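You operate a simulated robot arm through the tools that you are given. There is no shell and no other tool. Be economical: measure what you need, move in short steps, check, and stop when the job is done.

You are at the controls of a simulated two-armed robot. One attempt, no reset.

Task
Put the grey buffer labelled "2" from the top of the cream table on the blue board and the grey buffer marked "3" on the clear pane. Put one of the relays from the top of the red table on top of the silver blank plate. Put the white tile that says "60" from the top of the orange table on top of the silver gland plate there and the white tile marked "30" on top of the green tape roll. Stack the clipboard labelled "7" from the top of the cream table on top of the clipboard that says "6". Any order will do. Set down upright: grey buffer, relay.

Only the result counts: the job must be done as asked and must still hold three seconds after the hand-in. Knocking over, shifting, dropping, spilling or breaking anything else fails it.

Robot
Two 7-joint arms with two-finger grippers on one trunk, on a base that drives. Base frame: it is fixed to the floor where the robot stands at the start and does not move with it; the origin is under the middle of the robot, x ahead of it, y to its left, z up; the surface under the hand at the start is at about z = 0.822. Lengths are in m, angles in degrees, forces in N, time in s.
The left shoulder is at the start at [0.082, 0.216, 1.269], the right one opposite. With the tool pointing down near the work surface each hand reaches from about 0.26 to 0.86 m from the robot's upright axis, wherever it stands, measured 20 degrees to its own side. Places, roughly: blank plate (9x16x5 cm) [0.6, 1.5, 0.8]; blue board [0.75, 0, 0.75]; clear pane (10x10x1 cm) [0.5, 0.4, 0.8]; clipboard [0.75, -1, 0.75]; gland plate [-1.25, -3.25, 0.75]; green tape roll (7x7x5 cm) [-1, -3.4, 0.8]; grey buffer [0.75, 0.25, 0.75]; relay [0.5, 1, 0.75]; white tile [-1, -3.5, 0.75]. Payload 3.43 kg a hand.
The tool frame of a hand sits at the grasp point between the pads (the TCP): z along the fingers, y along the line on which they close. The tips reach 0.02 m beyond it. The gripper opens to 0.124 m. The gripper's body begins 0.093 m behind the TCP.
Orientation is that of the tool frame in the base frame, as a unit quaternion [x, y, z, w]. With the fingers straight down and closing along the base's y, the tool's x points along the base's -x, its y along +y and its z along -z.

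Tools
- The arms move only by the tool nudge_tool. It takes "left_rows", "right_rows" or both (then of equal length, played together; a hand with none holds still); each is a list of rows, each an object of numbers (a shift or turn left out is 0, a gripper value left out holds the last): "wx", "wy", "wz": the turn, a rotation vector about the base's x, y, z in degrees; "tx", "ty", "tz": the shift along the base's x, y, z in m; "claw": the finger opening in m, from 0 to 0.124. In form: [{"wx": .., "wy": .., "wz": .., "tx": .., "ty": .., "tz": .., "claw": ..}, ...]. A call has 1 to 8 rows; each row shifts and turns the commanded pose from where the row before left it. Each row takes 0.2 s and may step no farther than 0.05 m and 8.6 degrees from the row before; otherwise, or with a gripper value out of range, the whole call is refused. A pose out of reach is approached as far as the arm can. The call stops where the force on the tool passes 40 N (or 10 N more than at its start, if that is more) or the arm is blocked; 0.2 s more then pass. Each finger travels about 0.072 m/s and halts on what it meets, pressing with about 34 N; the grip force reading is that of the motor and also rises with nothing between the fingers. The clock runs only during rows and for 0.2 s after the last one: add rows that do not move to give the fingers time. It gives the time, the measured TCP pose, the force on the tool (base axes), the opening and the grip force at its end, in the units of the frame above (readings bear some noise), with the torque about the TCP (base axes, N m) and any sound that the robot's microphone picked up, and new pictures: "views" is both (left out), scene, wrist or none (wrist: the cameras of the hands that moved).
- Cameras (640 x 400 px; columns grow to the right, rows downward): "scene" is now at [0.1898, -0.0367, 1.4051]; the picture's right is [-0.53, -0.85, 0.00], its down [-0.70, 0.44, -0.56] and it looks along [0.48, -0.30, -0.83] (base axes); focal length 245 px, centre (320, 200). "left" rides on the left gripper at [0.082, -0.014, -0.14] in its tool frame; the picture's right is [0.17, 0.99, 0.00], its down [-0.83, 0.14, -0.54] and it looks along [-0.53, 0.09, 0.84] (tool axes); focal length 243 px, centre (320, 200). "right" rides on the right gripper at [0.082, 0.014, -0.14] in its tool frame; the picture's right is [-0.17, 0.99, 0.00], its down [-0.83, -0.14, -0.54] and it looks along [-0.53, -0.09, 0.84] (tool axes); focal length 243 px, centre (320, 200). There is no depth. A picture from a camera that has moved, and an enlarged one, comes with that camera's place and axes in the base frame and with its lens.
- move_column(by): slides the trunk up (or, below 0, down) by that many m; the arms and the scene camera ride with it, the base frame stays. It gives what a move gives, with no picture.
- steer(legs): drives the robot by 1 to 6 legs, each [ahead, left, turn to the left] in m, m and degrees, along the robot's own axes; the way and the turn of a leg run together, so that a leg with both is an arc; at most 1.5 m and 180 degrees a leg. The arms and the cameras ride along, it lands a little off, and it stops where it bumps. It gives what a move gives, and a new picture of the scene camera.
- turn_head(pan, tilt): turns the head with the scene camera to pan (to the left, within 80 degrees either way) and tilt (down, from -29 to 69), counted from straight ahead of the robot. It gives what a move gives, and a new picture of the scene camera.
- zoom(camera, box): a new picture of the part [left, top, right, bottom] of that camera's present view, enlarged. No time passes.
- finish_job(): hands the job in; it is judged then, once.

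Work in short steps. Places have to be worked out from the pictures, the camera data and where the tool is seen: move nearer, look again, correct. Check each grasp and each placing, and mend what went wrong. You have 186 turns and 260 pictures in all, those below and enlarged ones among them. Open the grippers and draw the arms clear of the work before you hand the job in, unless the task says otherwise; then end with one line.

The tools are called after "Call:" as name(argument=value, ...) on one line, values as JSON. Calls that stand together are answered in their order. nudge_tool: Moves the arms, as the interface text tells. Its arguments: {"type":"object","properties":{"left_rows":{"type":"array"},"right_rows":{"type":"array"},"views":{"type":"string","enum":["both","scene","wrist","none"]}},"required":[]} The other tools are called the same way: move_column (by) slides the trunk up or down; steer (legs) drives the base; turn_head (pan, tilt) turns the head that bears the scene camera; zoom (camera, box) takes an enlarged picture of a part of a camera's view; finish_job () hands the job in.

At the start:

```text
time_s: 0.0
left_ee_pos: [0.5074, 0.083, 1.065]
left_ee_rot: [0.001, 1.0, 0.0, 0.0]
left_wrist_force: [0.8, 0.0, 0.2]
left_moment: [0.03, 0.0, 0.0]
left_width: 0.1239
left_gripper_force: 0.0
right_ee_pos: [0.4179, -0.384, 1.1235]
right_ee_rot: [0.0, 1.0, 0.0, 0.0]
right_wrist_force: [0.7, 0.8, 0.4]
right_moment: [-0.02, -0.01, -0.04]
right_width: 0.1239
right_gripper_force: 0.1
trunk travel left (down, up): [-0.425, 0.166]
robot x, y, heading: [0.0017, 0.0033, 0.3]
head pan, tilt: [-31.9, 55.9]
```

scene: 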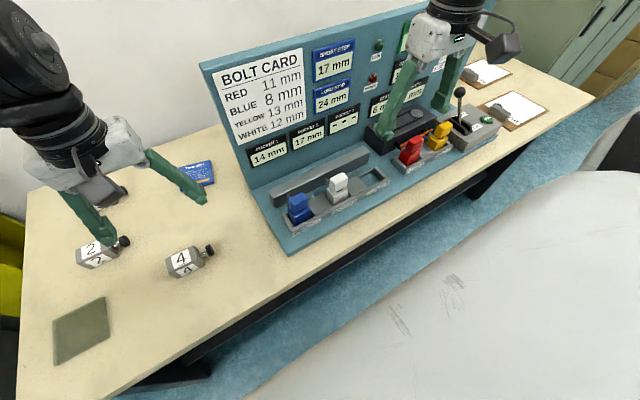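
right: 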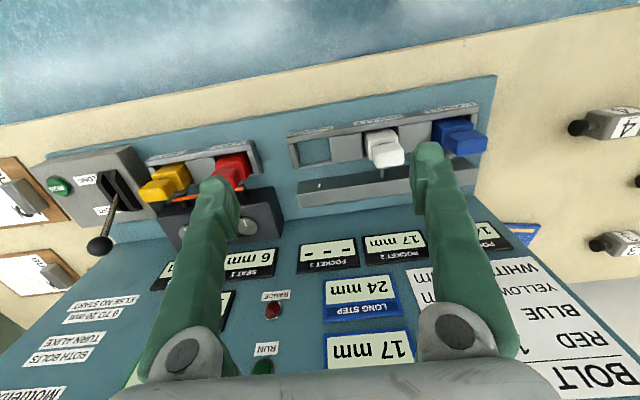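
left: 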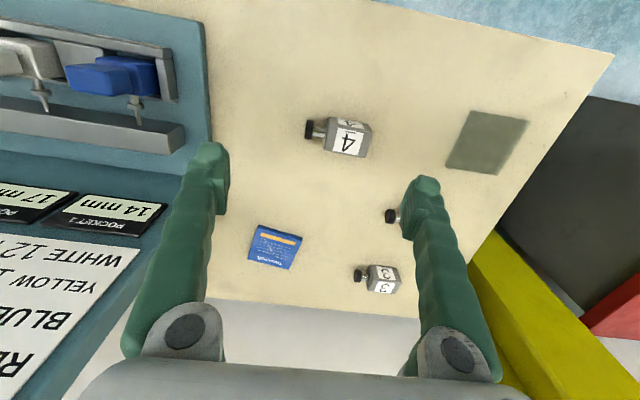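

I'll look at the cream table's left half first, to locate the buffers, board and pane.

Call:
turn_head(pan=20, tilt=50)

Call:
zoom(camera="left", box=[220, 80, 540, 300])

```text
time_s: 1.2
left_ee_pos: [0.5051, 0.0826, 1.0643]
left_ee_rot: [0.0, 1.0, 0.0, 0.0]
left_wrist_force: [-0.6, -0.1, -1.2]
left_moment: [0.02, 0.03, -0.02]
left_width: 0.1241
left_gripper_force: 0.1
right_ee_pos: [0.4177, -0.3833, 1.1234]
right_ee_rot: [0.001, 1.0, -0.001, 0.0]
right_wrist_force: [0.1, 0.2, -1.1]
right_moment: [0.0, 0.01, 0.01]
right_width: 0.1238
right_gripper_force: 0.1
trunk travel left (down, up): [-0.425, 0.166]
robot x, y, heading: [0.0006, -0.0011, 0.2]
head pan, tilt: [20.0, 50.0]
camera scene: at [0.2018, 0.0272, 1.4127], right [0.34, -0.94, 0.0], down [-0.72, -0.26, -0.64], along [0.6, 0.22, -0.77], focal length 245 px, centre (320, 200)
```

scene: 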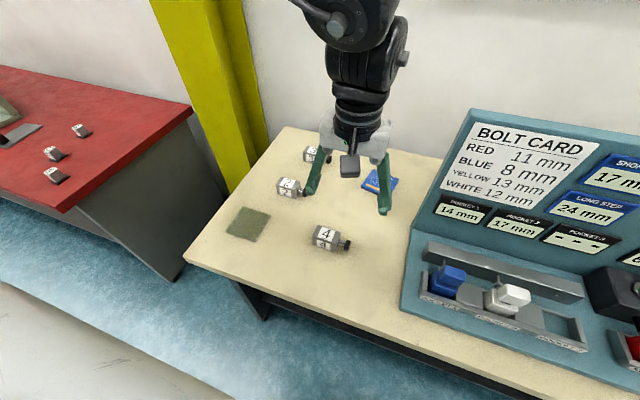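

```text
1.82 times, centred on (380, 190) of left
camera zoom: at [0.4229, 0.0686, 1.2047], right [-0.17, 0.99, 0.0], down [0.83, 0.14, 0.54], along [0.53, 0.09, -0.84], focal length 441 px, centre (211, 218)
```

zoom: 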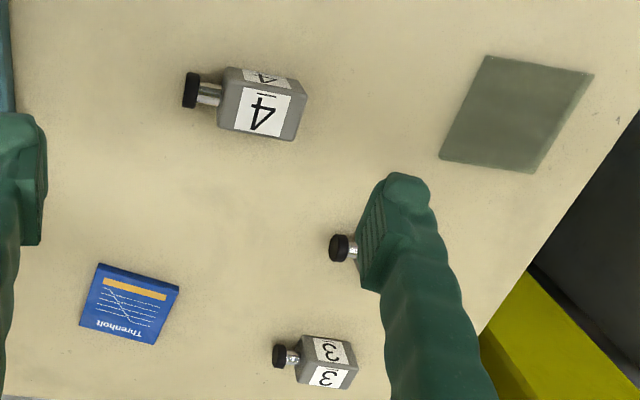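

Call:
zoom(camera="scene", box=[210, 130, 410, 255])

Call:
zoom(camera="scene", box=[0, 80, 160, 200])

```text
3.20 times, centred on (310, 192) of scene
camera zoom: at [0.2018, 0.0272, 1.4127], right [0.34, -0.94, 0.0], down [-0.72, -0.26, -0.64], along [0.6, 0.22, -0.77], focal length 784 px, centre (352, 224)
```

zoom: 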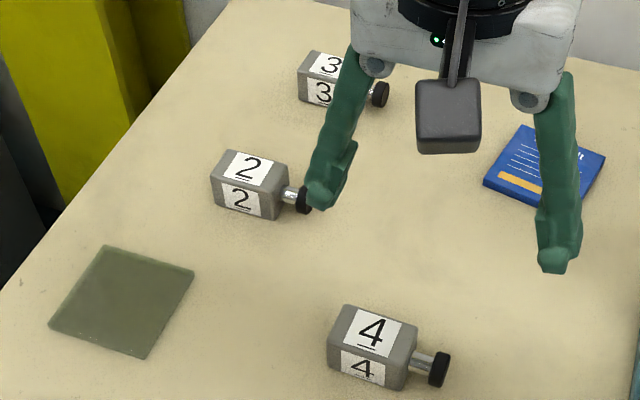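

```text
3.33 times, centred on (80, 140) of scene
camera zoom: at [0.2018, 0.0272, 1.4127], right [0.34, -0.94, 0.0], down [-0.72, -0.26, -0.64], along [0.6, 0.22, -0.77], focal length 817 px, centre (1120, 400)
```

zoom: 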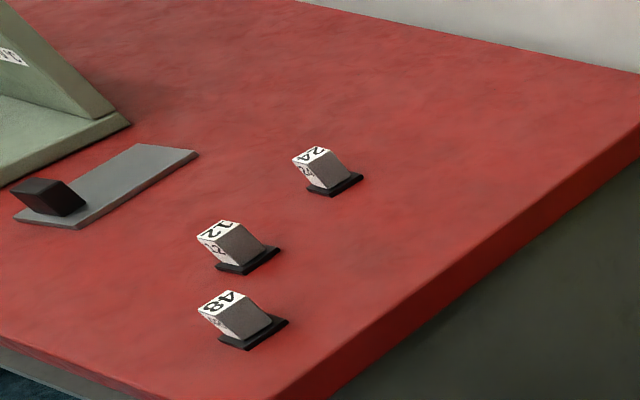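

The buffers already stand label-up (labels read upright on top and front), so I'll keep that attitude. Buffer 2 ≈ (0.665,0.302), buffer 3 ≈ (0.84,0.287), pane ≈ (0.50,0.357), board ≈ (0.79,0.034). I'm moving the left hand over buffer 2 with a 90° turn, and drawing the right hand back.

Call:
nudge_tool(left_rows=[{"wz": -8.5, "tx": 0.02, "ty": 0.027}, {"wz": -8.5, "tx": 0.02, "ty": 0.027}, {"wz": -8.5, "tx": 0.02, "ty": 0.027}, {"wz": -8.5, "tx": 0.02, "ty": 0.027}, {"wz": -8.5, "tx": 0.02, "ty": 0.027}, {"wz": -8.5, "tx": 0.02, "ty": 0.027}, {"wz": -8.5, "tx": 0.02, "ty": 0.027}, {"wz": -8.5, "tx": 0.02, "ty": 0.027}], right_rows=[{"tx": -0.015, "tz": 0.01}, {"tx": -0.015, "tz": 0.01}, {"tx": -0.015, "tz": 0.01}, {"tx": -0.015, "tz": 0.01}, {"tx": -0.015, "tz": 0.01}, {"tx": -0.015, "tz": 0.01}, {"tx": -0.015, "tz": 0.01}, {"tx": -0.015, "tz": 0.01}], views="none")

Call:
nudge_tool(left_rows=[{"wz": -8.5}, {"wz": -8.5}, {"wz": -5, "claw": 0.09}, {"tz": -0.04}, {"tz": -0.04}, {}], views="both")

```text
time_s: 2.1
left_ee_pos: [0.4962, 0.0266, 1.0256]
left_ee_rot: [0.151, 0.985, -0.079, 0.023]
left_wrist_force: [0.3, 0.1, 0.2]
left_moment: [0.02, -0.02, 0.0]
left_width: 0.1237
left_gripper_force: 0.0
left hand out of reach, approached as far as the arm can: row 1, 2, 3, 4
right_ee_pos: [0.3679, -0.3825, 1.1564]
right_ee_rot: [-0.001, 1.0, 0.0, 0.001]
right_wrist_force: [0.0, -0.9, 0.3]
right_moment: [0.0, 0.0, 0.02]
right_width: 0.1238
right_gripper_force: 0.1
trunk travel left (down, up): [-0.425, 0.166]
robot x, y, heading: [0.0043, 0.003, 0.0]
head pan, tilt: [20.0, 50.0]
stopped in row 4 (left hand): the arm was blocked; the commanded pose is now the measured one
```

```text
time_s: 2.6
left_ee_pos: [0.5204, -0.0345, 1.0607]
left_ee_rot: [0.181, 0.969, -0.165, 0.043]
left_wrist_force: [-0.2, 0.0, -0.6]
left_moment: [0.01, 0.0, 0.0]
left_width: 0.1239
left_gripper_force: 0.0
left hand out of reach, approached as far as the arm can: row 1, 2
right_ee_pos: [0.37, -0.3821, 1.1548]
right_ee_rot: [0.0, 1.0, 0.0, 0.0]
right_wrist_force: [0.2, -0.6, 0.6]
right_moment: [0.01, -0.01, 0.03]
right_width: 0.1241
right_gripper_force: 0.1
trunk travel left (down, up): [-0.425, 0.166]
robot x, y, heading: [0.0001, -0.0007, 0.0]
head pan, tilt: [20.0, 50.0]
stopped in row 2 (left hand): the arm was blocked; the commanded pose is now the measured one
camera scene: at [0.2017, 0.0274, 1.4128], right [0.34, -0.94, 0.0], down [-0.72, -0.26, -0.64], along [0.6, 0.22, -0.77], focal length 245 px, centre (320, 200)
camera left: at [0.4354, 0.0278, 1.1849], right [0.21, 0.92, -0.32], down [0.81, 0.02, 0.58], along [0.55, -0.38, -0.74], focal length 243 px, centre (320, 200)
```

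scene: 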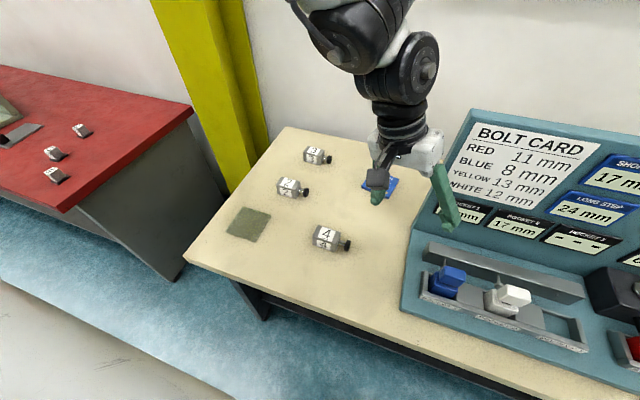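
left: 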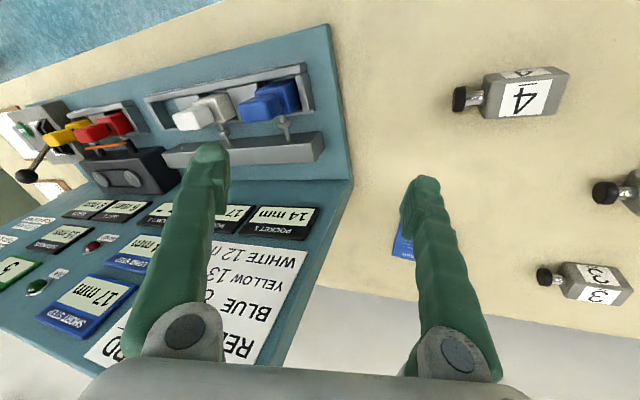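

A wz of -90 runs into the wrist's limit and swung the arm the wrong way. I'll restore the downright attitude and then turn the other way.

Call:
nudge_tool(left_rows=[{"wx": 4.8, "wy": 1.2, "wz": 5.2, "ty": 0.03, "tx": -0.005}, {"wx": 4.8, "wy": 1.2, "wz": 5.2, "ty": 0.03, "tx": -0.005}, {"wx": 4.8, "wy": 1.2, "wz": 5.2, "ty": 0.03}, {"wx": 4.8, "wy": 1.2, "wz": 5.2, "ty": 0.03}, {}], views="none")

Call:
nudge_tool(left_rows=[{"wz": 8.5, "tx": 0.015, "ty": 0.025}, {"wz": 8.5, "tx": 0.015, "ty": 0.025}, {"wz": 8.5, "tx": 0.015, "ty": 0.025}, {"wz": 8.5, "tx": 0.015, "ty": 0.025}, {"wz": 8.5, "tx": 0.015, "ty": 0.025}, {"wz": 8.5, "tx": 0.015, "ty": 0.025}, {"wz": 8.5, "tx": 0.015, "ty": 0.025}, {}], views="wrist")

```text
time_s: 3.8
left_ee_pos: [0.5102, 0.0843, 1.0588]
left_ee_rot: [0.004, 1.0, 0.004, 0.0]
left_wrist_force: [0.2, -0.6, -0.3]
left_moment: [-0.02, 0.0, 0.02]
left_width: 0.1241
left_gripper_force: 0.0
right_ee_pos: [0.3696, -0.3827, 1.1547]
right_ee_rot: [0.001, 1.0, -0.001, 0.0]
right_wrist_force: [0.3, 0.0, -0.2]
right_moment: [0.02, 0.03, 0.0]
right_width: 0.1239
right_gripper_force: 0.1
trunk travel left (down, up): [-0.425, 0.166]
robot x, y, heading: [0.0012, 0.001, -0.1]
head pan, tilt: [20.0, 50.0]
```

```text
time_s: 5.6
left_ee_pos: [0.6149, 0.2596, 1.0585]
left_ee_rot: [-0.493, 0.87, 0.002, -0.001]
left_wrist_force: [-0.3, -0.1, -0.2]
left_moment: [0.01, 0.04, 0.02]
left_width: 0.1241
left_gripper_force: 0.2
right_ee_pos: [0.3708, -0.3828, 1.1554]
right_ee_rot: [0.0, 1.0, 0.0, 0.0]
right_wrist_force: [0.9, -1.0, 0.5]
right_moment: [0.02, 0.02, 0.01]
right_width: 0.124
right_gripper_force: 0.0
trunk travel left (down, up): [-0.425, 0.166]
robot x, y, heading: [0.0002, 0.0029, 0.1]
head pan, tilt: [20.0, 50.0]
camera left: at [0.5839, 0.1808, 1.1982], right [-0.93, 0.36, 0.01], down [0.31, 0.78, 0.54], along [0.19, 0.5, -0.84], focal length 243 px, centre (320, 200)
```

left: 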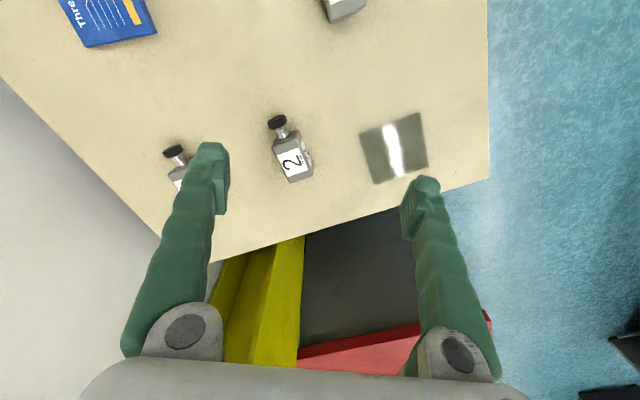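

The positive turn works. I'll finish the turn, centre over buffer 2 and lower partway.

Call:
nudge_tool(left_rows=[{"wz": 7.7, "tx": 0.0145, "ty": 0.012}, {"wz": 7.7, "tx": 0.0145, "ty": 0.012}, {"wz": 7.7, "tx": 0.0145, "ty": 0.012}, {"wz": 7.7, "tx": 0.0145, "ty": 0.012, "claw": 0.09}, {"tz": -0.04}, {"tz": -0.04}, {"tz": -0.03}, {}], views="wrist")

```text
time_s: 7.4
left_ee_pos: [0.6733, 0.3079, 0.9478]
left_ee_rot: [-0.705, 0.709, 0.002, -0.002]
left_wrist_force: [0.0, 0.5, -0.3]
left_moment: [0.01, -0.01, -0.03]
left_width: 0.0899
left_gripper_force: 0.0
right_ee_pos: [0.3698, -0.3819, 1.155]
right_ee_rot: [0.0, 1.0, 0.0, 0.0]
right_wrist_force: [0.1, 0.4, 0.4]
right_moment: [0.01, 0.01, 0.02]
right_width: 0.124
right_gripper_force: 0.1
trunk travel left (down, up): [-0.425, 0.166]
robot x, y, heading: [-0.0005, 0.0017, 0.1]
head pan, tilt: [20.0, 50.0]
camera left: at [0.6859, 0.2255, 1.0883], right [-0.99, -0.16, 0.01], down [-0.13, 0.83, 0.54], along [-0.09, 0.53, -0.84], focal length 243 px, centre (320, 200)
```

left: 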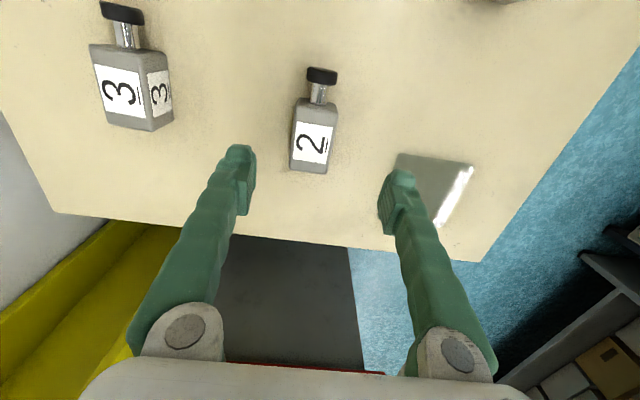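

Buffer 2's body centre is at about (0.679, 0.297) and its axis runs along y. I'll centre on it and descend.

Call:
nudge_tool(left_rows=[{"tx": 0.005, "ty": -0.011}, {"tz": -0.04}, {"tz": -0.04}, {"tz": -0.015}, {}], views="wrist")

```text
time_s: 8.6
left_ee_pos: [0.679, 0.2972, 0.8533]
left_ee_rot: [-0.706, 0.708, 0.001, -0.002]
left_wrist_force: [-0.6, -0.1, -0.7]
left_moment: [-0.03, 0.0, -0.02]
left_width: 0.0901
left_gripper_force: 0.1
right_ee_pos: [0.3707, -0.382, 1.1547]
right_ee_rot: [0.0, 1.0, 0.0, 0.0]
right_wrist_force: [-0.1, -0.1, -0.3]
right_moment: [0.03, 0.0, 0.03]
right_width: 0.1238
right_gripper_force: 0.1
trunk travel left (down, up): [-0.425, 0.166]
robot x, y, heading: [-0.0, -0.003, -0.2]
head pan, tilt: [20.0, 50.0]
camera left: at [0.6911, 0.2143, 0.9931], right [-0.99, -0.16, 0.01], down [-0.13, 0.83, 0.54], along [-0.09, 0.53, -0.84], focal length 243 px, centre (320, 200)
```

left: 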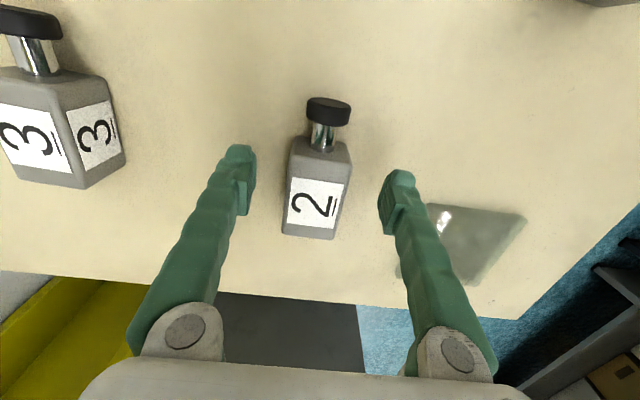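

Well centred. Lower 5 mm and close.

Call:
nudge_tool(left_rows=[{"tz": -0.005}, {"claw": 0.03}, {"claw": 0.03}, {"claw": 0.03}, {"claw": 0.03}, {"tz": 0.03}, {"tz": 0.04}, {}], views="wrist")

```text
time_s: 10.4
left_ee_pos: [0.679, 0.2974, 0.9174]
left_ee_rot: [-0.706, 0.708, 0.002, -0.004]
left_wrist_force: [0.2, 0.0, -2.7]
left_moment: [-0.01, 0.02, -0.01]
left_width: 0.0429
left_gripper_force: 34.2
right_ee_pos: [0.3717, -0.381, 1.1546]
right_ee_rot: [0.001, 1.0, 0.001, 0.0]
right_wrist_force: [0.2, -0.6, 0.4]
right_moment: [0.02, 0.02, 0.01]
right_width: 0.1236
right_gripper_force: 0.0
trunk travel left (down, up): [-0.425, 0.166]
robot x, y, heading: [0.0034, -0.0002, 0.2]
head pan, tilt: [20.0, 50.0]
camera left: at [0.6911, 0.2142, 1.0578], right [-0.99, -0.16, 0.01], down [-0.13, 0.83, 0.54], along [-0.09, 0.53, -0.84], focal length 243 px, centre (320, 200)
```

left: 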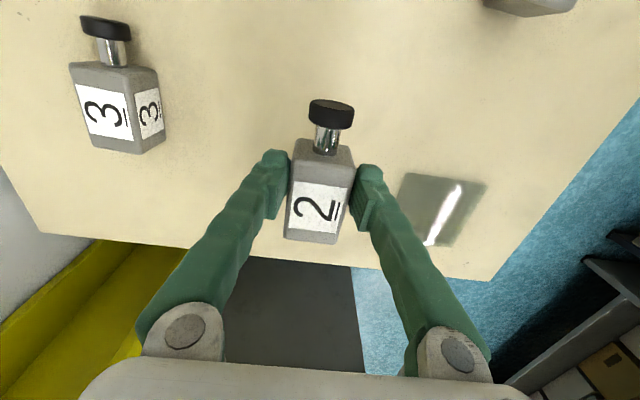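

Grip is firm at 4.3 cm. I'm carrying it over the board, turning the wrist back so the camera housing stays clear of the panel.

Call:
nudge_tool(left_rows=[{"wz": -8.5, "tx": 0.0125, "ty": -0.0295, "tz": 0.01}, {"wz": -8.5, "tx": 0.0125, "ty": -0.0295, "tz": 0.01}, {"wz": -8.5, "tx": 0.0125, "ty": -0.0295}, {"wz": -8.5, "tx": 0.0125, "ty": -0.0295}, {"wz": -8.5, "tx": 0.0125, "ty": -0.0295}, {"wz": -8.5, "tx": 0.0125, "ty": -0.0295}, {"wz": -8.5, "tx": 0.0125, "ty": -0.0295}, {"wz": -8.5}], views="both")

```text
time_s: 12.2
left_ee_pos: [0.7112, 0.0896, 0.9416]
left_ee_rot: [-0.189, 0.982, 0.0, 0.002]
left_wrist_force: [0.1, 0.6, -2.8]
left_moment: [-0.01, 0.02, -0.03]
left_width: 0.043
left_gripper_force: 33.9
left hand out of reach, approached as far as the arm can: row 6, 7, 8
right_ee_pos: [0.3691, -0.381, 1.1558]
right_ee_rot: [0.001, 1.0, 0.0, 0.0]
right_wrist_force: [0.6, 0.0, -0.8]
right_moment: [-0.02, 0.01, 0.02]
right_width: 0.1237
right_gripper_force: 0.1
trunk travel left (down, up): [-0.425, 0.166]
robot x, y, heading: [0.0019, -0.0001, -0.1]
head pan, tilt: [20.0, 50.0]
camera scene: at [0.2012, 0.028, 1.4128], right [0.34, -0.94, 0.0], down [-0.72, -0.26, -0.64], along [0.6, 0.22, -0.77], focal length 245 px, centre (320, 200)
camera left: at [0.6381, 0.0462, 1.0807], right [-0.52, 0.85, 0.0], down [0.72, 0.44, 0.54], along [0.46, 0.28, -0.84], focal length 243 px, centre (320, 200)
```

scene: 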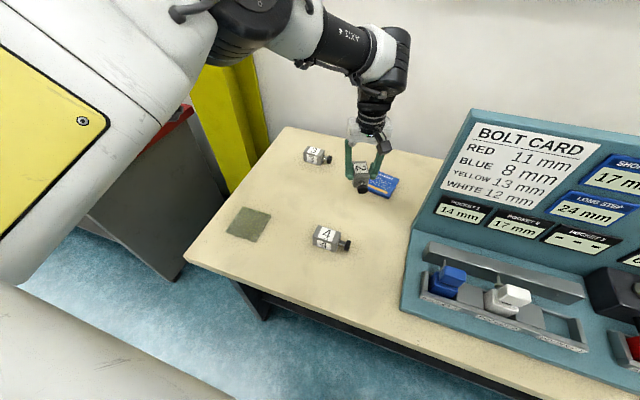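
left: 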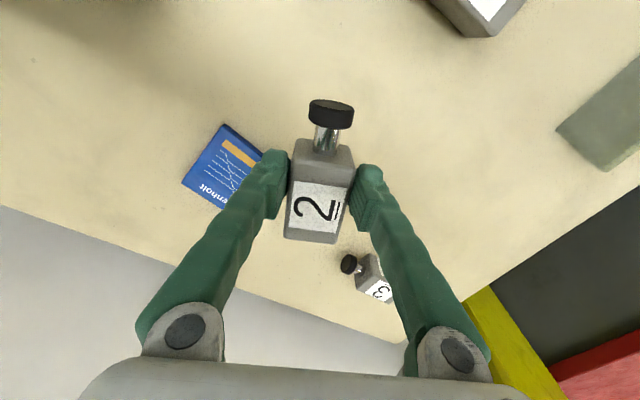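

The point is at the edge of reach. I'll creep the base ahead a few centimetres (the table's edge is at x≈0.37).

Call:
steer(legs=[[0.06, 0, 0]])

```text
time_s: 13.3
left_ee_pos: [0.7701, 0.0883, 0.9423]
left_ee_rot: [-0.192, 0.981, 0.0, 0.001]
left_wrist_force: [0.2, 1.1, -4.2]
left_moment: [0.01, 0.02, 0.0]
left_width: 0.0428
left_gripper_force: 34.3
right_ee_pos: [0.428, -0.3833, 1.1546]
right_ee_rot: [0.0, 1.0, 0.0, 0.001]
right_wrist_force: [0.1, 0.2, -0.4]
right_moment: [0.0, -0.03, 0.02]
right_width: 0.124
right_gripper_force: 0.0
trunk travel left (down, up): [-0.425, 0.166]
robot x, y, heading: [0.0587, -0.0008, 0.2]
head pan, tilt: [20.0, 50.0]
camera scene: at [0.2598, 0.0274, 1.413], right [0.34, -0.94, 0.0], down [-0.72, -0.26, -0.64], along [0.6, 0.22, -0.77], focal length 245 px, centre (320, 200)
```

scene: 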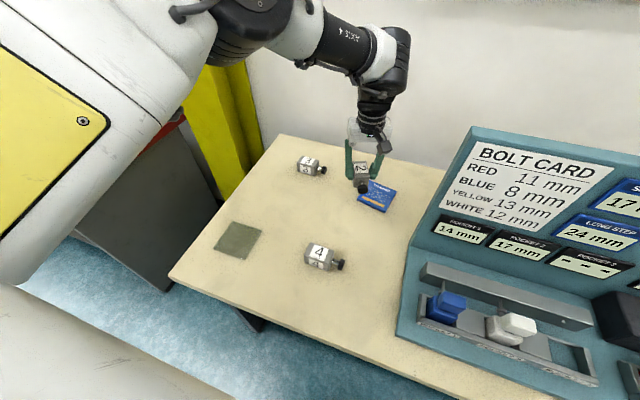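

The board's centre re-measures as (0.789, 0.031). I'll shift over it at the present height.

Call:
nudge_tool(left_rows=[{"tx": 0.006, "ty": -0.019}, {"tx": 0.006, "ty": -0.019}, {"tx": 0.006, "ty": -0.019}, {}], views="wrist")

```text
time_s: 14.5
left_ee_pos: [0.7875, 0.0698, 0.9421]
left_ee_rot: [-0.222, 0.975, -0.006, 0.001]
left_wrist_force: [-0.1, 0.5, -3.0]
left_moment: [-0.03, 0.04, 0.02]
left_width: 0.043
left_gripper_force: 34.4
left hand out of reach, approached as far as the arm can: row 2, 3
right_ee_pos: [0.4307, -0.3827, 1.1537]
right_ee_rot: [-0.001, 1.0, 0.0, 0.0]
right_wrist_force: [0.1, 0.2, -0.2]
right_moment: [-0.03, -0.01, -0.02]
right_width: 0.124
right_gripper_force: 0.1
trunk travel left (down, up): [-0.425, 0.166]
robot x, y, heading: [0.0615, 0.0012, 0.2]
head pan, tilt: [20.0, 50.0]
stopped in row 4 (left hand): the arm was blocked; the commanded pose is now the measured one
camera left: at [0.7169, 0.0236, 1.0821], right [-0.58, 0.82, -0.01], down [0.69, 0.49, 0.54], along [0.44, 0.3, -0.84], focal length 243 px, centre (320, 200)
```

left: 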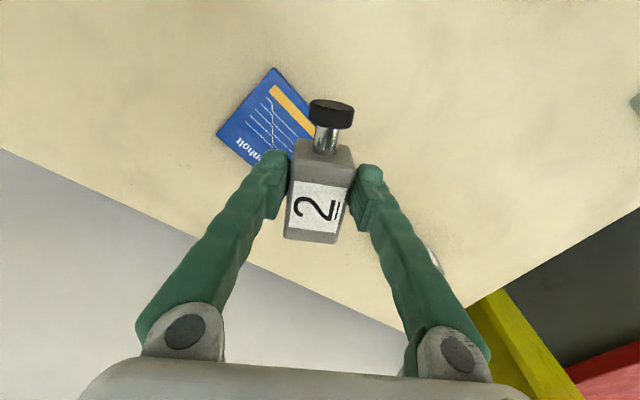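

Rather than stretch inward, I'll move the hand outward 6 cm and then sidestep the robot 10 cm to its right so the target lies straight ahead of the left shoulder.

Call:
nudge_tool(left_rows=[{"ty": 0.03, "tx": -0.005}, {"ty": 0.03, "tx": -0.005}, {}], views="none")

Call:
steer(legs=[[0, -0.1, 0]])

```text
time_s: 15.3
left_ee_pos: [0.7768, 0.124, 0.9439]
left_ee_rot: [-0.219, 0.976, -0.006, 0.002]
left_wrist_force: [0.2, -0.1, -3.4]
left_moment: [0.02, 0.07, 0.04]
left_width: 0.043
left_gripper_force: 34.1
right_ee_pos: [0.4301, -0.3838, 1.1543]
right_ee_rot: [0.001, 1.0, 0.001, 0.0]
right_wrist_force: [-0.2, -0.2, -0.7]
right_moment: [0.0, 0.01, 0.02]
right_width: 0.124
right_gripper_force: 0.3
trunk travel left (down, up): [-0.425, 0.166]
robot x, y, heading: [0.0623, 0.0012, 0.1]
head pan, tilt: [20.0, 50.0]
```

```text
time_s: 17.3
left_ee_pos: [0.7757, 0.0266, 0.943]
left_ee_rot: [-0.218, 0.976, -0.007, 0.001]
left_wrist_force: [0.5, 0.4, -2.6]
left_moment: [-0.02, 0.02, -0.01]
left_width: 0.0428
left_gripper_force: 34.1
right_ee_pos: [0.43, -0.4821, 1.1545]
right_ee_rot: [0.0, 1.0, 0.001, 0.0]
right_wrist_force: [-0.1, -1.1, 0.2]
right_moment: [-0.01, 0.0, -0.04]
right_width: 0.1241
right_gripper_force: 0.1
trunk travel left (down, up): [-0.425, 0.166]
robot x, y, heading: [0.0597, -0.0995, 0.3]
head pan, tilt: [20.0, 50.0]
camera scene: at [0.2619, -0.0712, 1.4127], right [0.34, -0.94, 0.0], down [-0.72, -0.26, -0.64], along [0.6, 0.22, -0.77], focal length 245 px, centre (320, 200)
```

scene: 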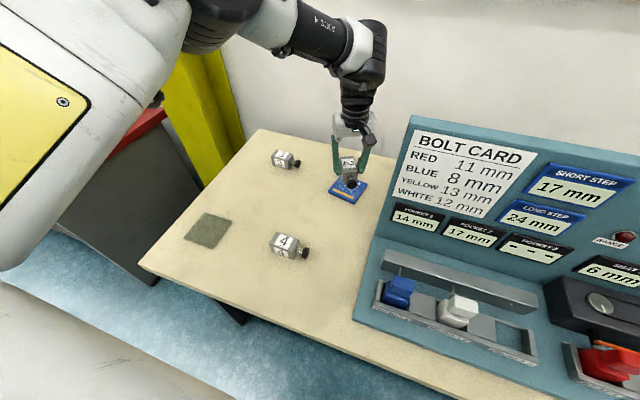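

Now nearly over it. I'll correct the last centimetre and descend partway, then check.

Call:
nudge_tool(left_rows=[{"tx": 0.013, "ty": 0.004, "tz": -0.02}, {"tz": -0.02}, {"tz": -0.015}, {}], views="wrist")

Call:
zoom(camera="scene", box=[290, 120, 410, 220])

```text
time_s: 18.3
left_ee_pos: [0.7792, 0.0283, 0.8895]
left_ee_rot: [-0.221, 0.975, -0.008, 0.003]
left_wrist_force: [-0.1, -0.2, -3.3]
left_moment: [-0.02, 0.07, -0.05]
left_width: 0.0429
left_gripper_force: 34.3
left hand out of reach, approached as far as the arm can: row 1
right_ee_pos: [0.4295, -0.4808, 1.1558]
right_ee_rot: [0.0, 1.0, 0.0, 0.001]
right_wrist_force: [0.0, 0.2, 0.8]
right_moment: [-0.02, 0.02, 0.0]
right_width: 0.1239
right_gripper_force: 0.0
trunk travel left (down, up): [-0.425, 0.166]
robot x, y, heading: [0.0598, -0.0975, 0.1]
head pan, tilt: [20.0, 50.0]
camera left: at [0.7087, -0.0173, 1.0294], right [-0.57, 0.82, -0.02], down [0.68, 0.49, 0.54], along [0.45, 0.3, -0.84], focal length 243 px, centre (320, 200)
```

left: 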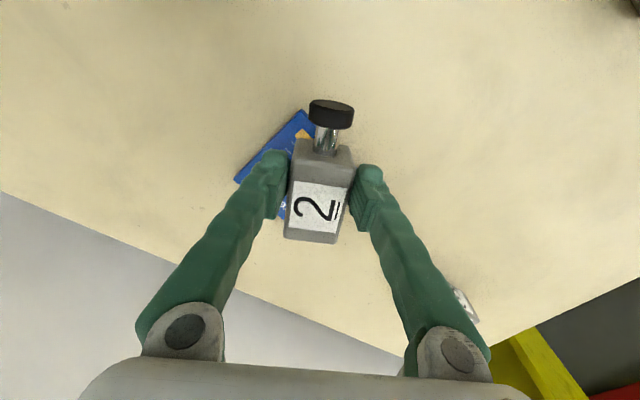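

```text
4.00 times, centred on (350, 170) of scene
camera zoom: at [0.2619, -0.0716, 1.4127], right [0.34, -0.94, 0.0], down [-0.72, -0.26, -0.64], along [0.6, 0.22, -0.77], focal length 981 px, centre (200, 320)
```

zoom: 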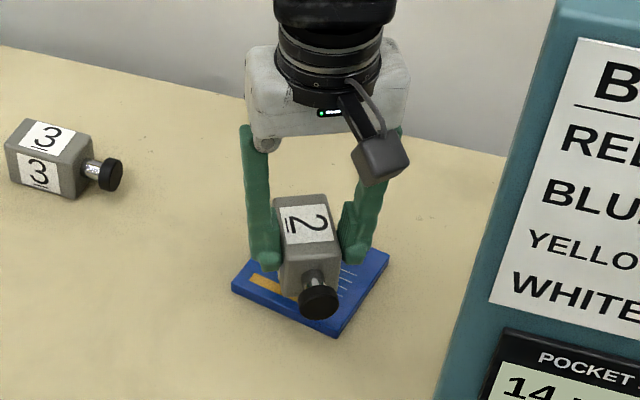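

The buffer sits over the board, ~1 cm off its centre, well inside it. Lowering gently.

Call:
nudge_tool(left_rows=[{"tz": -0.012}, {"tz": -0.006}, {"tz": -0.004}, {}], views="wrist")

Call:
zoom(camera="scene", box=[310, 140, 390, 210])

```text
time_s: 19.3
left_ee_pos: [0.778, 0.0281, 0.8677]
left_ee_rot: [-0.221, 0.975, -0.008, 0.003]
left_wrist_force: [0.7, -0.1, -2.6]
left_moment: [-0.03, 0.01, 0.01]
left_width: 0.0431
left_gripper_force: 34.0
left hand out of reach, approached as far as the arm can: row 1
right_ee_pos: [0.4284, -0.4823, 1.1551]
right_ee_rot: [0.0, 1.0, 0.001, 0.0]
right_wrist_force: [-0.2, -0.3, 0.6]
right_moment: [0.0, -0.01, 0.02]
right_width: 0.124
right_gripper_force: 0.1
trunk travel left (down, up): [-0.425, 0.166]
robot x, y, heading: [0.0605, -0.0983, 0.1]
head pan, tilt: [20.0, 50.0]
camera left: at [0.7066, -0.0178, 1.0078], right [-0.57, 0.82, -0.02], down [0.68, 0.49, 0.54], along [0.45, 0.3, -0.84], focal length 243 px, centre (320, 200)
```

left: 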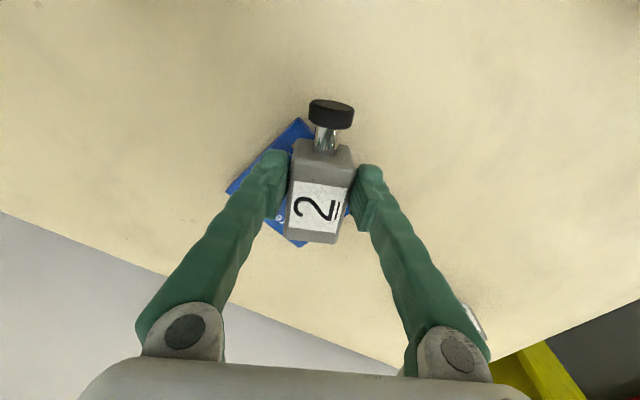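

```text
5.71 times, centred on (350, 175) of scene
camera zoom: at [0.262, -0.0717, 1.4127], right [0.34, -0.94, 0.0], down [-0.72, -0.26, -0.64], along [0.6, 0.22, -0.77], focal length 1401 px, centre (149, 343)
```

zoom: 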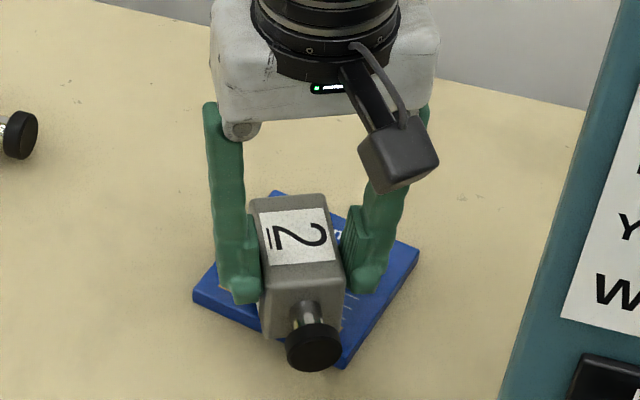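

The buffer is about 1–2 cm short of the board's centre in x. I'll raise it 1 cm and creep the base ahead 2 cm to centre it.

Call:
nudge_tool(left_rows=[{"tz": 0.012}, {}], views="none")

Call:
steer(legs=[[0.02, 0, 0]])

Call:
zoom(camera="scene", box=[310, 140, 390, 210])

```text
time_s: 19.9
left_ee_pos: [0.7774, 0.0273, 0.8809]
left_ee_rot: [-0.221, 0.975, -0.008, 0.002]
left_wrist_force: [0.0, -0.6, -2.5]
left_moment: [-0.02, 0.03, -0.02]
left_width: 0.0429
left_gripper_force: 34.0
right_ee_pos: [0.4301, -0.4815, 1.1553]
right_ee_rot: [0.0, 1.0, 0.0, 0.0]
right_wrist_force: [0.4, -0.7, 0.4]
right_moment: [-0.01, 0.0, 0.03]
right_width: 0.1242
right_gripper_force: 0.1
trunk travel left (down, up): [-0.425, 0.166]
robot x, y, heading: [0.0602, -0.0979, -0.0]
head pan, tilt: [20.0, 50.0]
```

```text
time_s: 20.7
left_ee_pos: [0.794, 0.0268, 0.8818]
left_ee_rot: [-0.22, 0.975, -0.008, 0.004]
left_wrist_force: [-1.8, 0.1, -2.9]
left_moment: [-0.03, -0.04, -0.02]
left_width: 0.0429
left_gripper_force: 33.5
right_ee_pos: [0.4458, -0.4815, 1.1565]
right_ee_rot: [0.0, 1.0, 0.0, 0.002]
right_wrist_force: [-1.2, 0.1, 0.4]
right_moment: [0.03, -0.08, -0.01]
right_width: 0.1239
right_gripper_force: 0.1
trunk travel left (down, up): [-0.425, 0.166]
robot x, y, heading: [0.0801, -0.0997, 0.0]
head pan, tilt: [20.0, 50.0]
camera scene: at [0.2766, -0.0717, 1.4134], right [0.34, -0.94, 0.0], down [-0.72, -0.26, -0.64], along [0.61, 0.22, -0.76], focal length 245 px, centre (320, 200)
```

scene: 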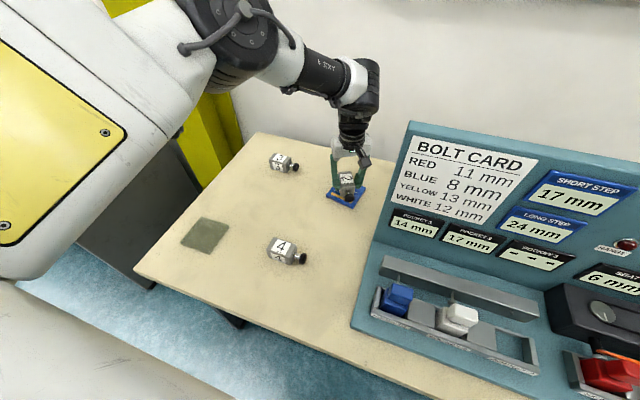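

```text
5.71 times, centred on (350, 175) of scene
camera zoom: at [0.2766, -0.0717, 1.4134], right [0.34, -0.94, 0.0], down [-0.72, -0.26, -0.64], along [0.61, 0.22, -0.76], focal length 1401 px, centre (149, 343)
```

zoom: 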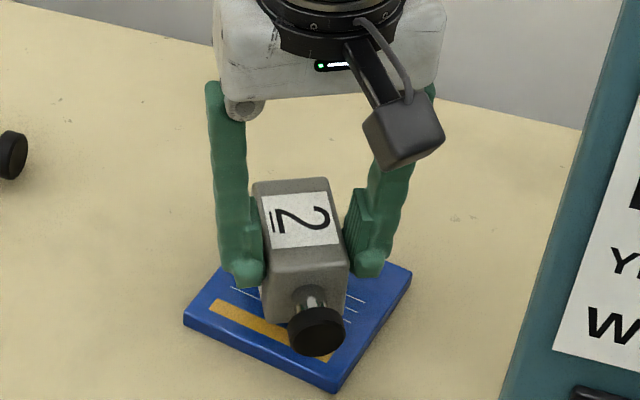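

The TCP is now over the board's centre (≈0.794, 0.028). Lowering to contact.

Call:
nudge_tool(left_rows=[{"tz": -0.012}, {"tz": -0.004}, {"tz": -0.003}, {"tz": -0.003}, {}], views="none")

Call:
zoom(camera="scene", box=[310, 140, 390, 210])

```text
time_s: 21.9
left_ee_pos: [0.7963, 0.0271, 0.8612]
left_ee_rot: [-0.222, 0.975, -0.01, 0.006]
left_wrist_force: [3.0, -0.7, 17.6]
left_moment: [0.12, 0.37, 0.05]
left_width: 0.0433
left_gripper_force: 33.8
right_ee_pos: [0.4477, -0.4822, 1.1553]
right_ee_rot: [0.0, 1.0, 0.001, 0.001]
right_wrist_force: [-0.1, 1.2, -0.4]
right_moment: [0.02, 0.04, 0.01]
right_width: 0.1239
right_gripper_force: 0.1
trunk travel left (down, up): [-0.425, 0.166]
robot x, y, heading: [0.0763, -0.0996, -0.0]
head pan, tilt: [20.0, 50.0]
```

```text
5.71 times, centred on (350, 175) of scene
camera zoom: at [0.2799, -0.0723, 1.413], right [0.34, -0.94, 0.0], down [-0.72, -0.26, -0.64], along [0.6, 0.22, -0.77], focal length 1401 px, centre (149, 343)
```

zoom: 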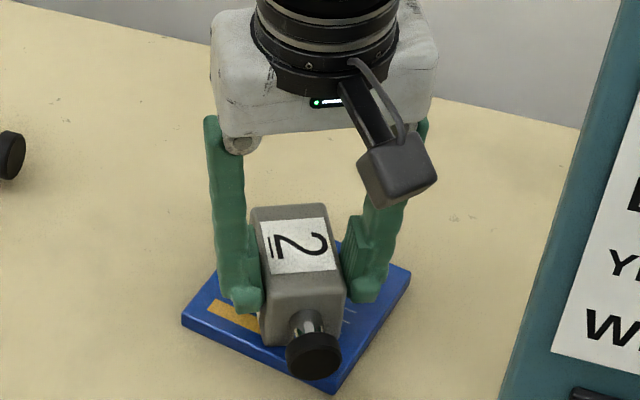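

In contact with the board. Release slowly and rise.

Call:
nudge_tool(left_rows=[{"tz": 0.002, "claw": 0.05}, {"claw": 0.07}, {"claw": 0.08}, {"tz": 0.03}, {"tz": 0.05}, {"tz": 0.03}, {}], views="wrist")

Call:
zoom(camera="scene", box=[250, 140, 390, 230])

```text
time_s: 23.5
left_ee_pos: [0.7973, 0.0273, 0.9699]
left_ee_rot: [-0.221, 0.975, -0.007, 0.001]
left_wrist_force: [-0.2, 0.0, -0.3]
left_moment: [0.0, -0.02, 0.04]
left_width: 0.0797
left_gripper_force: 0.1
right_ee_pos: [0.449, -0.4818, 1.1544]
right_ee_rot: [0.0, 1.0, 0.0, 0.0]
right_wrist_force: [-0.1, 0.4, 0.2]
right_moment: [0.03, 0.01, 0.0]
right_width: 0.1243
right_gripper_force: 0.0
trunk travel left (down, up): [-0.425, 0.166]
robot x, y, heading: [0.0803, -0.0968, 0.2]
head pan, tilt: [20.0, 50.0]
camera left: at [0.7263, -0.0177, 1.1104], right [-0.57, 0.82, -0.02], down [0.69, 0.49, 0.54], along [0.45, 0.3, -0.84], focal length 243 px, centre (320, 200)
```

left: 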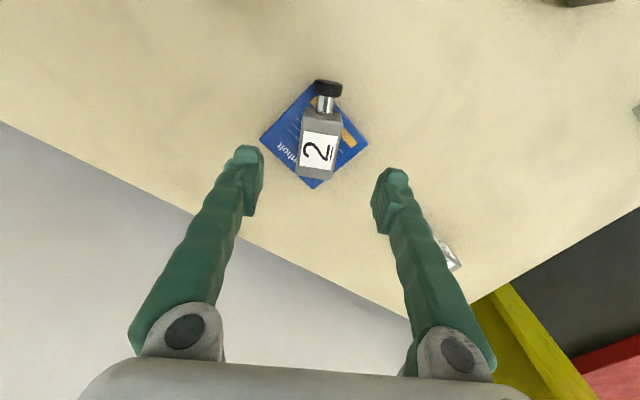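

```text
4.44 times, centred on (320, 185) of scene
camera zoom: at [0.2813, -0.0717, 1.4126], right [0.34, -0.94, 0.0], down [-0.72, -0.26, -0.64], along [0.6, 0.22, -0.77], focal length 1090 px, centre (320, 267)
```

zoom: 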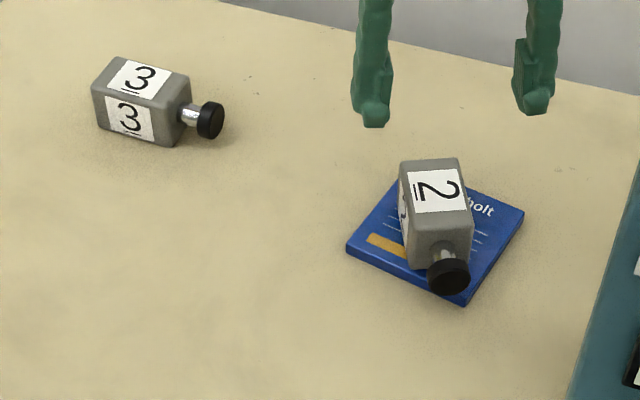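

Buffer 2 rests well on the board. Now buffer 3 at ≈(0.837, 0.279), axis along y. I'll sidestep back left and turn the wrist.

Call:
steer(legs=[[0, 0.12, 0]])

Call:
nudge_tool(left_rows=[{"wz": 8.2, "tx": 0.005, "ty": 0.015}, {"wz": 8.2, "tx": 0.005, "ty": 0.015}, {"wz": 8.2, "tx": 0.005, "ty": 0.015}, {"wz": 8.2, "tx": 0.005, "ty": 0.015}, {"wz": 8.2, "tx": 0.005, "ty": 0.015}, {"wz": 8.2, "tx": 0.005, "ty": 0.015}, {"wz": 8.2, "tx": 0.005, "ty": 0.015}, {"wz": 7.2, "tx": 0.003, "ty": 0.015}], views="wrist")

```text
time_s: 25.7
left_ee_pos: [0.7973, 0.1471, 0.9707]
left_ee_rot: [-0.221, 0.975, -0.007, 0.002]
left_wrist_force: [-0.6, 0.9, 0.5]
left_moment: [-0.02, -0.02, -0.03]
left_width: 0.0801
left_gripper_force: 0.0
right_ee_pos: [0.4495, -0.3598, 1.1545]
right_ee_rot: [0.0, 1.0, 0.0, 0.0]
right_wrist_force: [-0.5, -0.1, 0.0]
right_moment: [0.01, 0.01, -0.02]
right_width: 0.1241
right_gripper_force: 0.1
trunk travel left (down, up): [-0.425, 0.166]
robot x, y, heading: [0.081, 0.0213, 0.1]
head pan, tilt: [20.0, 50.0]
camera scene: at [0.2809, 0.0483, 1.4127], right [0.34, -0.94, 0.0], down [-0.72, -0.26, -0.64], along [0.6, 0.22, -0.77], focal length 245 px, centre (320, 200)
```

scene: 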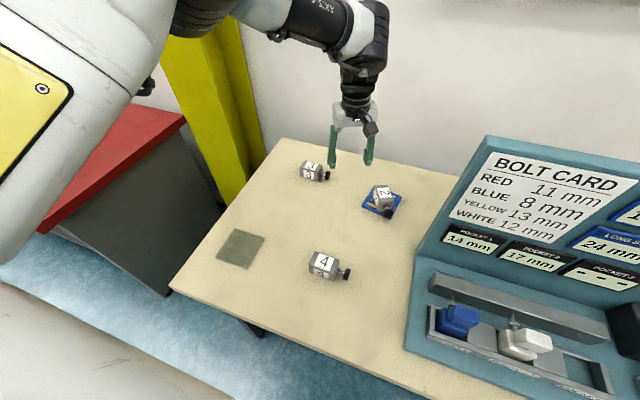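

```text
time_s: 27.5
left_ee_pos: [0.8342, 0.2689, 0.9705]
left_ee_rot: [0.708, -0.706, 0.005, -0.007]
left_wrist_force: [0.0, 0.6, 0.4]
left_moment: [0.02, 0.0, -0.01]
left_width: 0.0801
left_gripper_force: 0.0
right_ee_pos: [0.4486, -0.3599, 1.1545]
right_ee_rot: [0.0, 1.0, 0.001, 0.0]
right_wrist_force: [-0.3, 0.0, 0.2]
right_moment: [0.0, 0.0, 0.0]
right_width: 0.1241
right_gripper_force: 0.1
trunk travel left (down, up): [-0.425, 0.166]
robot x, y, heading: [0.0783, 0.02, 0.0]
head pan, tilt: [20.0, 50.0]
camera left: at [0.8449, 0.1869, 1.1104], right [-0.99, -0.17, -0.02], down [-0.15, 0.83, 0.54], along [-0.08, 0.53, -0.84], focal length 243 px, centre (320, 200)
```

left: 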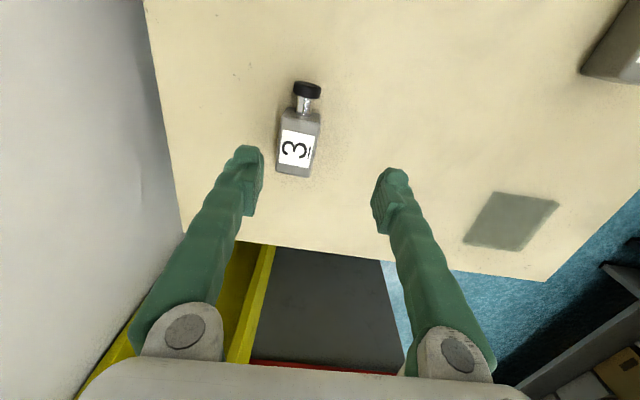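

Buffer 3's body is at about (0.855, 0.277). Shift and lower partway.

Call:
nudge_tool(left_rows=[{"tx": 0.02, "ty": 0.008}, {"tz": -0.03}, {"tz": -0.04}, {}], views="wrist")

```text
time_s: 28.5
left_ee_pos: [0.8553, 0.2759, 0.9003]
left_ee_rot: [0.708, -0.707, 0.005, -0.007]
left_wrist_force: [-0.6, -0.5, -0.3]
left_moment: [0.01, -0.04, -0.01]
left_width: 0.0801
left_gripper_force: 0.1
right_ee_pos: [0.4496, -0.3608, 1.154]
right_ee_rot: [0.0, 1.0, 0.0, 0.001]
right_wrist_force: [-0.5, 0.3, -0.4]
right_moment: [0.02, 0.01, -0.03]
right_width: 0.1244
right_gripper_force: 0.0
trunk travel left (down, up): [-0.425, 0.166]
robot x, y, heading: [0.0799, 0.0196, 0.0]
head pan, tilt: [20.0, 50.0]
camera left: at [0.8648, 0.1933, 1.0395], right [-0.99, -0.17, -0.02], down [-0.15, 0.83, 0.54], along [-0.08, 0.53, -0.84], focal length 243 px, centre (320, 200)
```

left: 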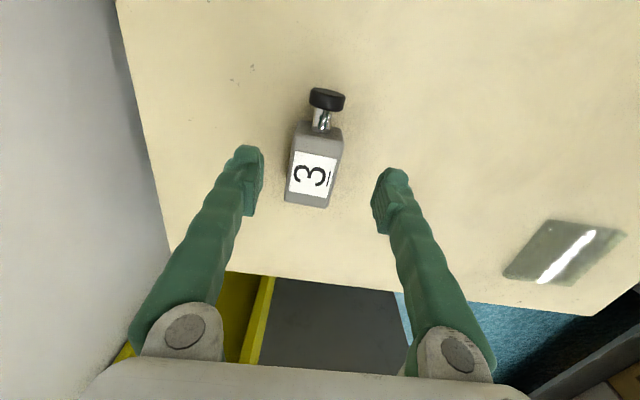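

Centred to within a few mm. Descend to grasp height and close.

Call:
nudge_tool(left_rows=[{"tx": 0.001, "ty": -0.004, "tz": -0.03}, {"tz": -0.022}, {"claw": 0.03}, {"claw": 0.03}, {"claw": 0.03}, {"claw": 0.03}, {"tz": 0.03}, {"tz": 0.04}], views="wrist")

```text
time_s: 30.3
left_ee_pos: [0.8495, 0.2681, 0.9182]
left_ee_rot: [0.708, -0.706, 0.006, -0.006]
left_wrist_force: [-1.2, 0.2, -3.3]
left_moment: [-0.04, -0.04, -0.06]
left_width: 0.043
left_gripper_force: 34.0
left hand out of reach, approached as far as the arm can: row 1
right_ee_pos: [0.4474, -0.3614, 1.1552]
right_ee_rot: [0.0, 1.0, 0.0, 0.001]
right_wrist_force: [-0.7, 0.2, -0.2]
right_moment: [0.02, -0.01, 0.01]
right_width: 0.1238
right_gripper_force: 0.2
trunk travel left (down, up): [-0.425, 0.166]
robot x, y, heading: [0.0758, 0.0204, 0.1]
head pan, tilt: [20.0, 50.0]
camera left: at [0.86, 0.1864, 1.0582], right [-0.99, -0.17, -0.02], down [-0.15, 0.83, 0.54], along [-0.08, 0.53, -0.84], focal length 243 px, centre (320, 200)
```

left: 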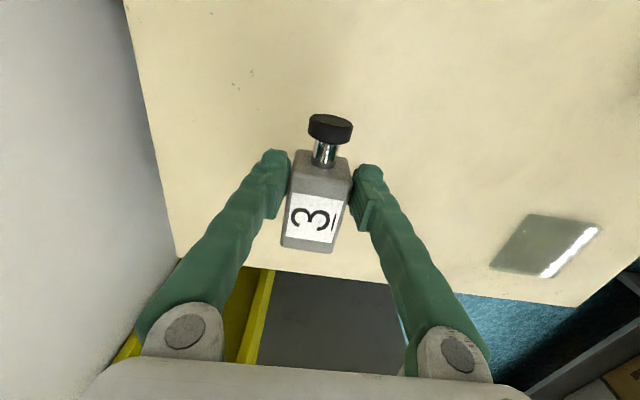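

Held. Carry it over towards the pane, above buffer height, and look.

Call:
nudge_tool(left_rows=[{"tx": -0.04, "ty": 0.01, "tz": 0.01}, {"tx": -0.04, "ty": 0.01, "tz": 0.01}, {"tx": -0.04, "ty": 0.01, "tz": 0.01}, {"tx": -0.04, "ty": 0.01}, {"tx": -0.04, "ty": 0.01}, {"tx": -0.04, "ty": 0.01}, {"tx": -0.04, "ty": 0.01}, {"tx": -0.04, "ty": 0.01}], views="both")

```text
time_s: 32.1
left_ee_pos: [0.5295, 0.3483, 0.9513]
left_ee_rot: [0.707, -0.707, 0.006, -0.007]
left_wrist_force: [0.0, 0.2, -3.7]
left_moment: [-0.08, -0.01, -0.02]
left_width: 0.043
left_gripper_force: 33.9
right_ee_pos: [0.4476, -0.3608, 1.1562]
right_ee_rot: [0.0, 1.0, 0.0, 0.0]
right_wrist_force: [-0.2, 0.7, -0.4]
right_moment: [-0.03, 0.0, -0.03]
right_width: 0.1241
right_gripper_force: 0.0
trunk travel left (down, up): [-0.425, 0.166]
robot x, y, heading: [0.0781, 0.0221, 0.3]
head pan, tilt: [20.0, 50.0]
camera scene: at [0.2796, 0.0493, 1.4129], right [0.34, -0.94, 0.0], down [-0.72, -0.26, -0.64], along [0.6, 0.22, -0.77], focal length 245 px, centre (320, 200)
camera left: at [0.5393, 0.2662, 1.0907], right [-0.99, -0.17, -0.02], down [-0.15, 0.83, 0.54], along [-0.07, 0.53, -0.84], focal length 243 px, centre (320, 200)
```

scene: 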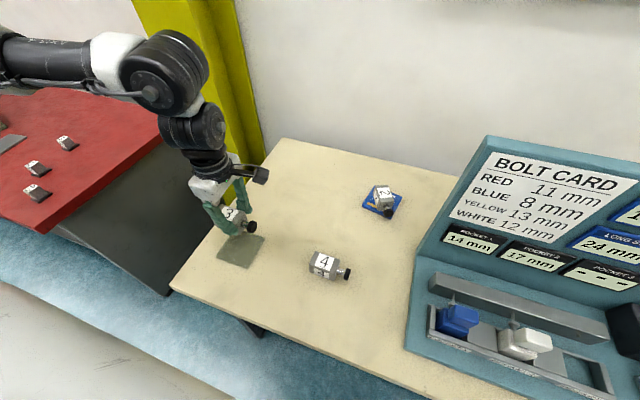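
left: 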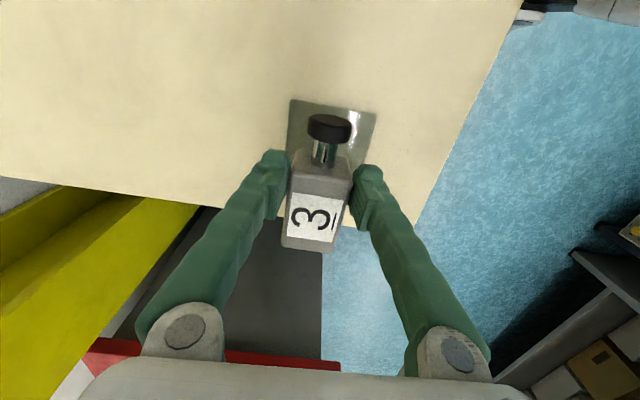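

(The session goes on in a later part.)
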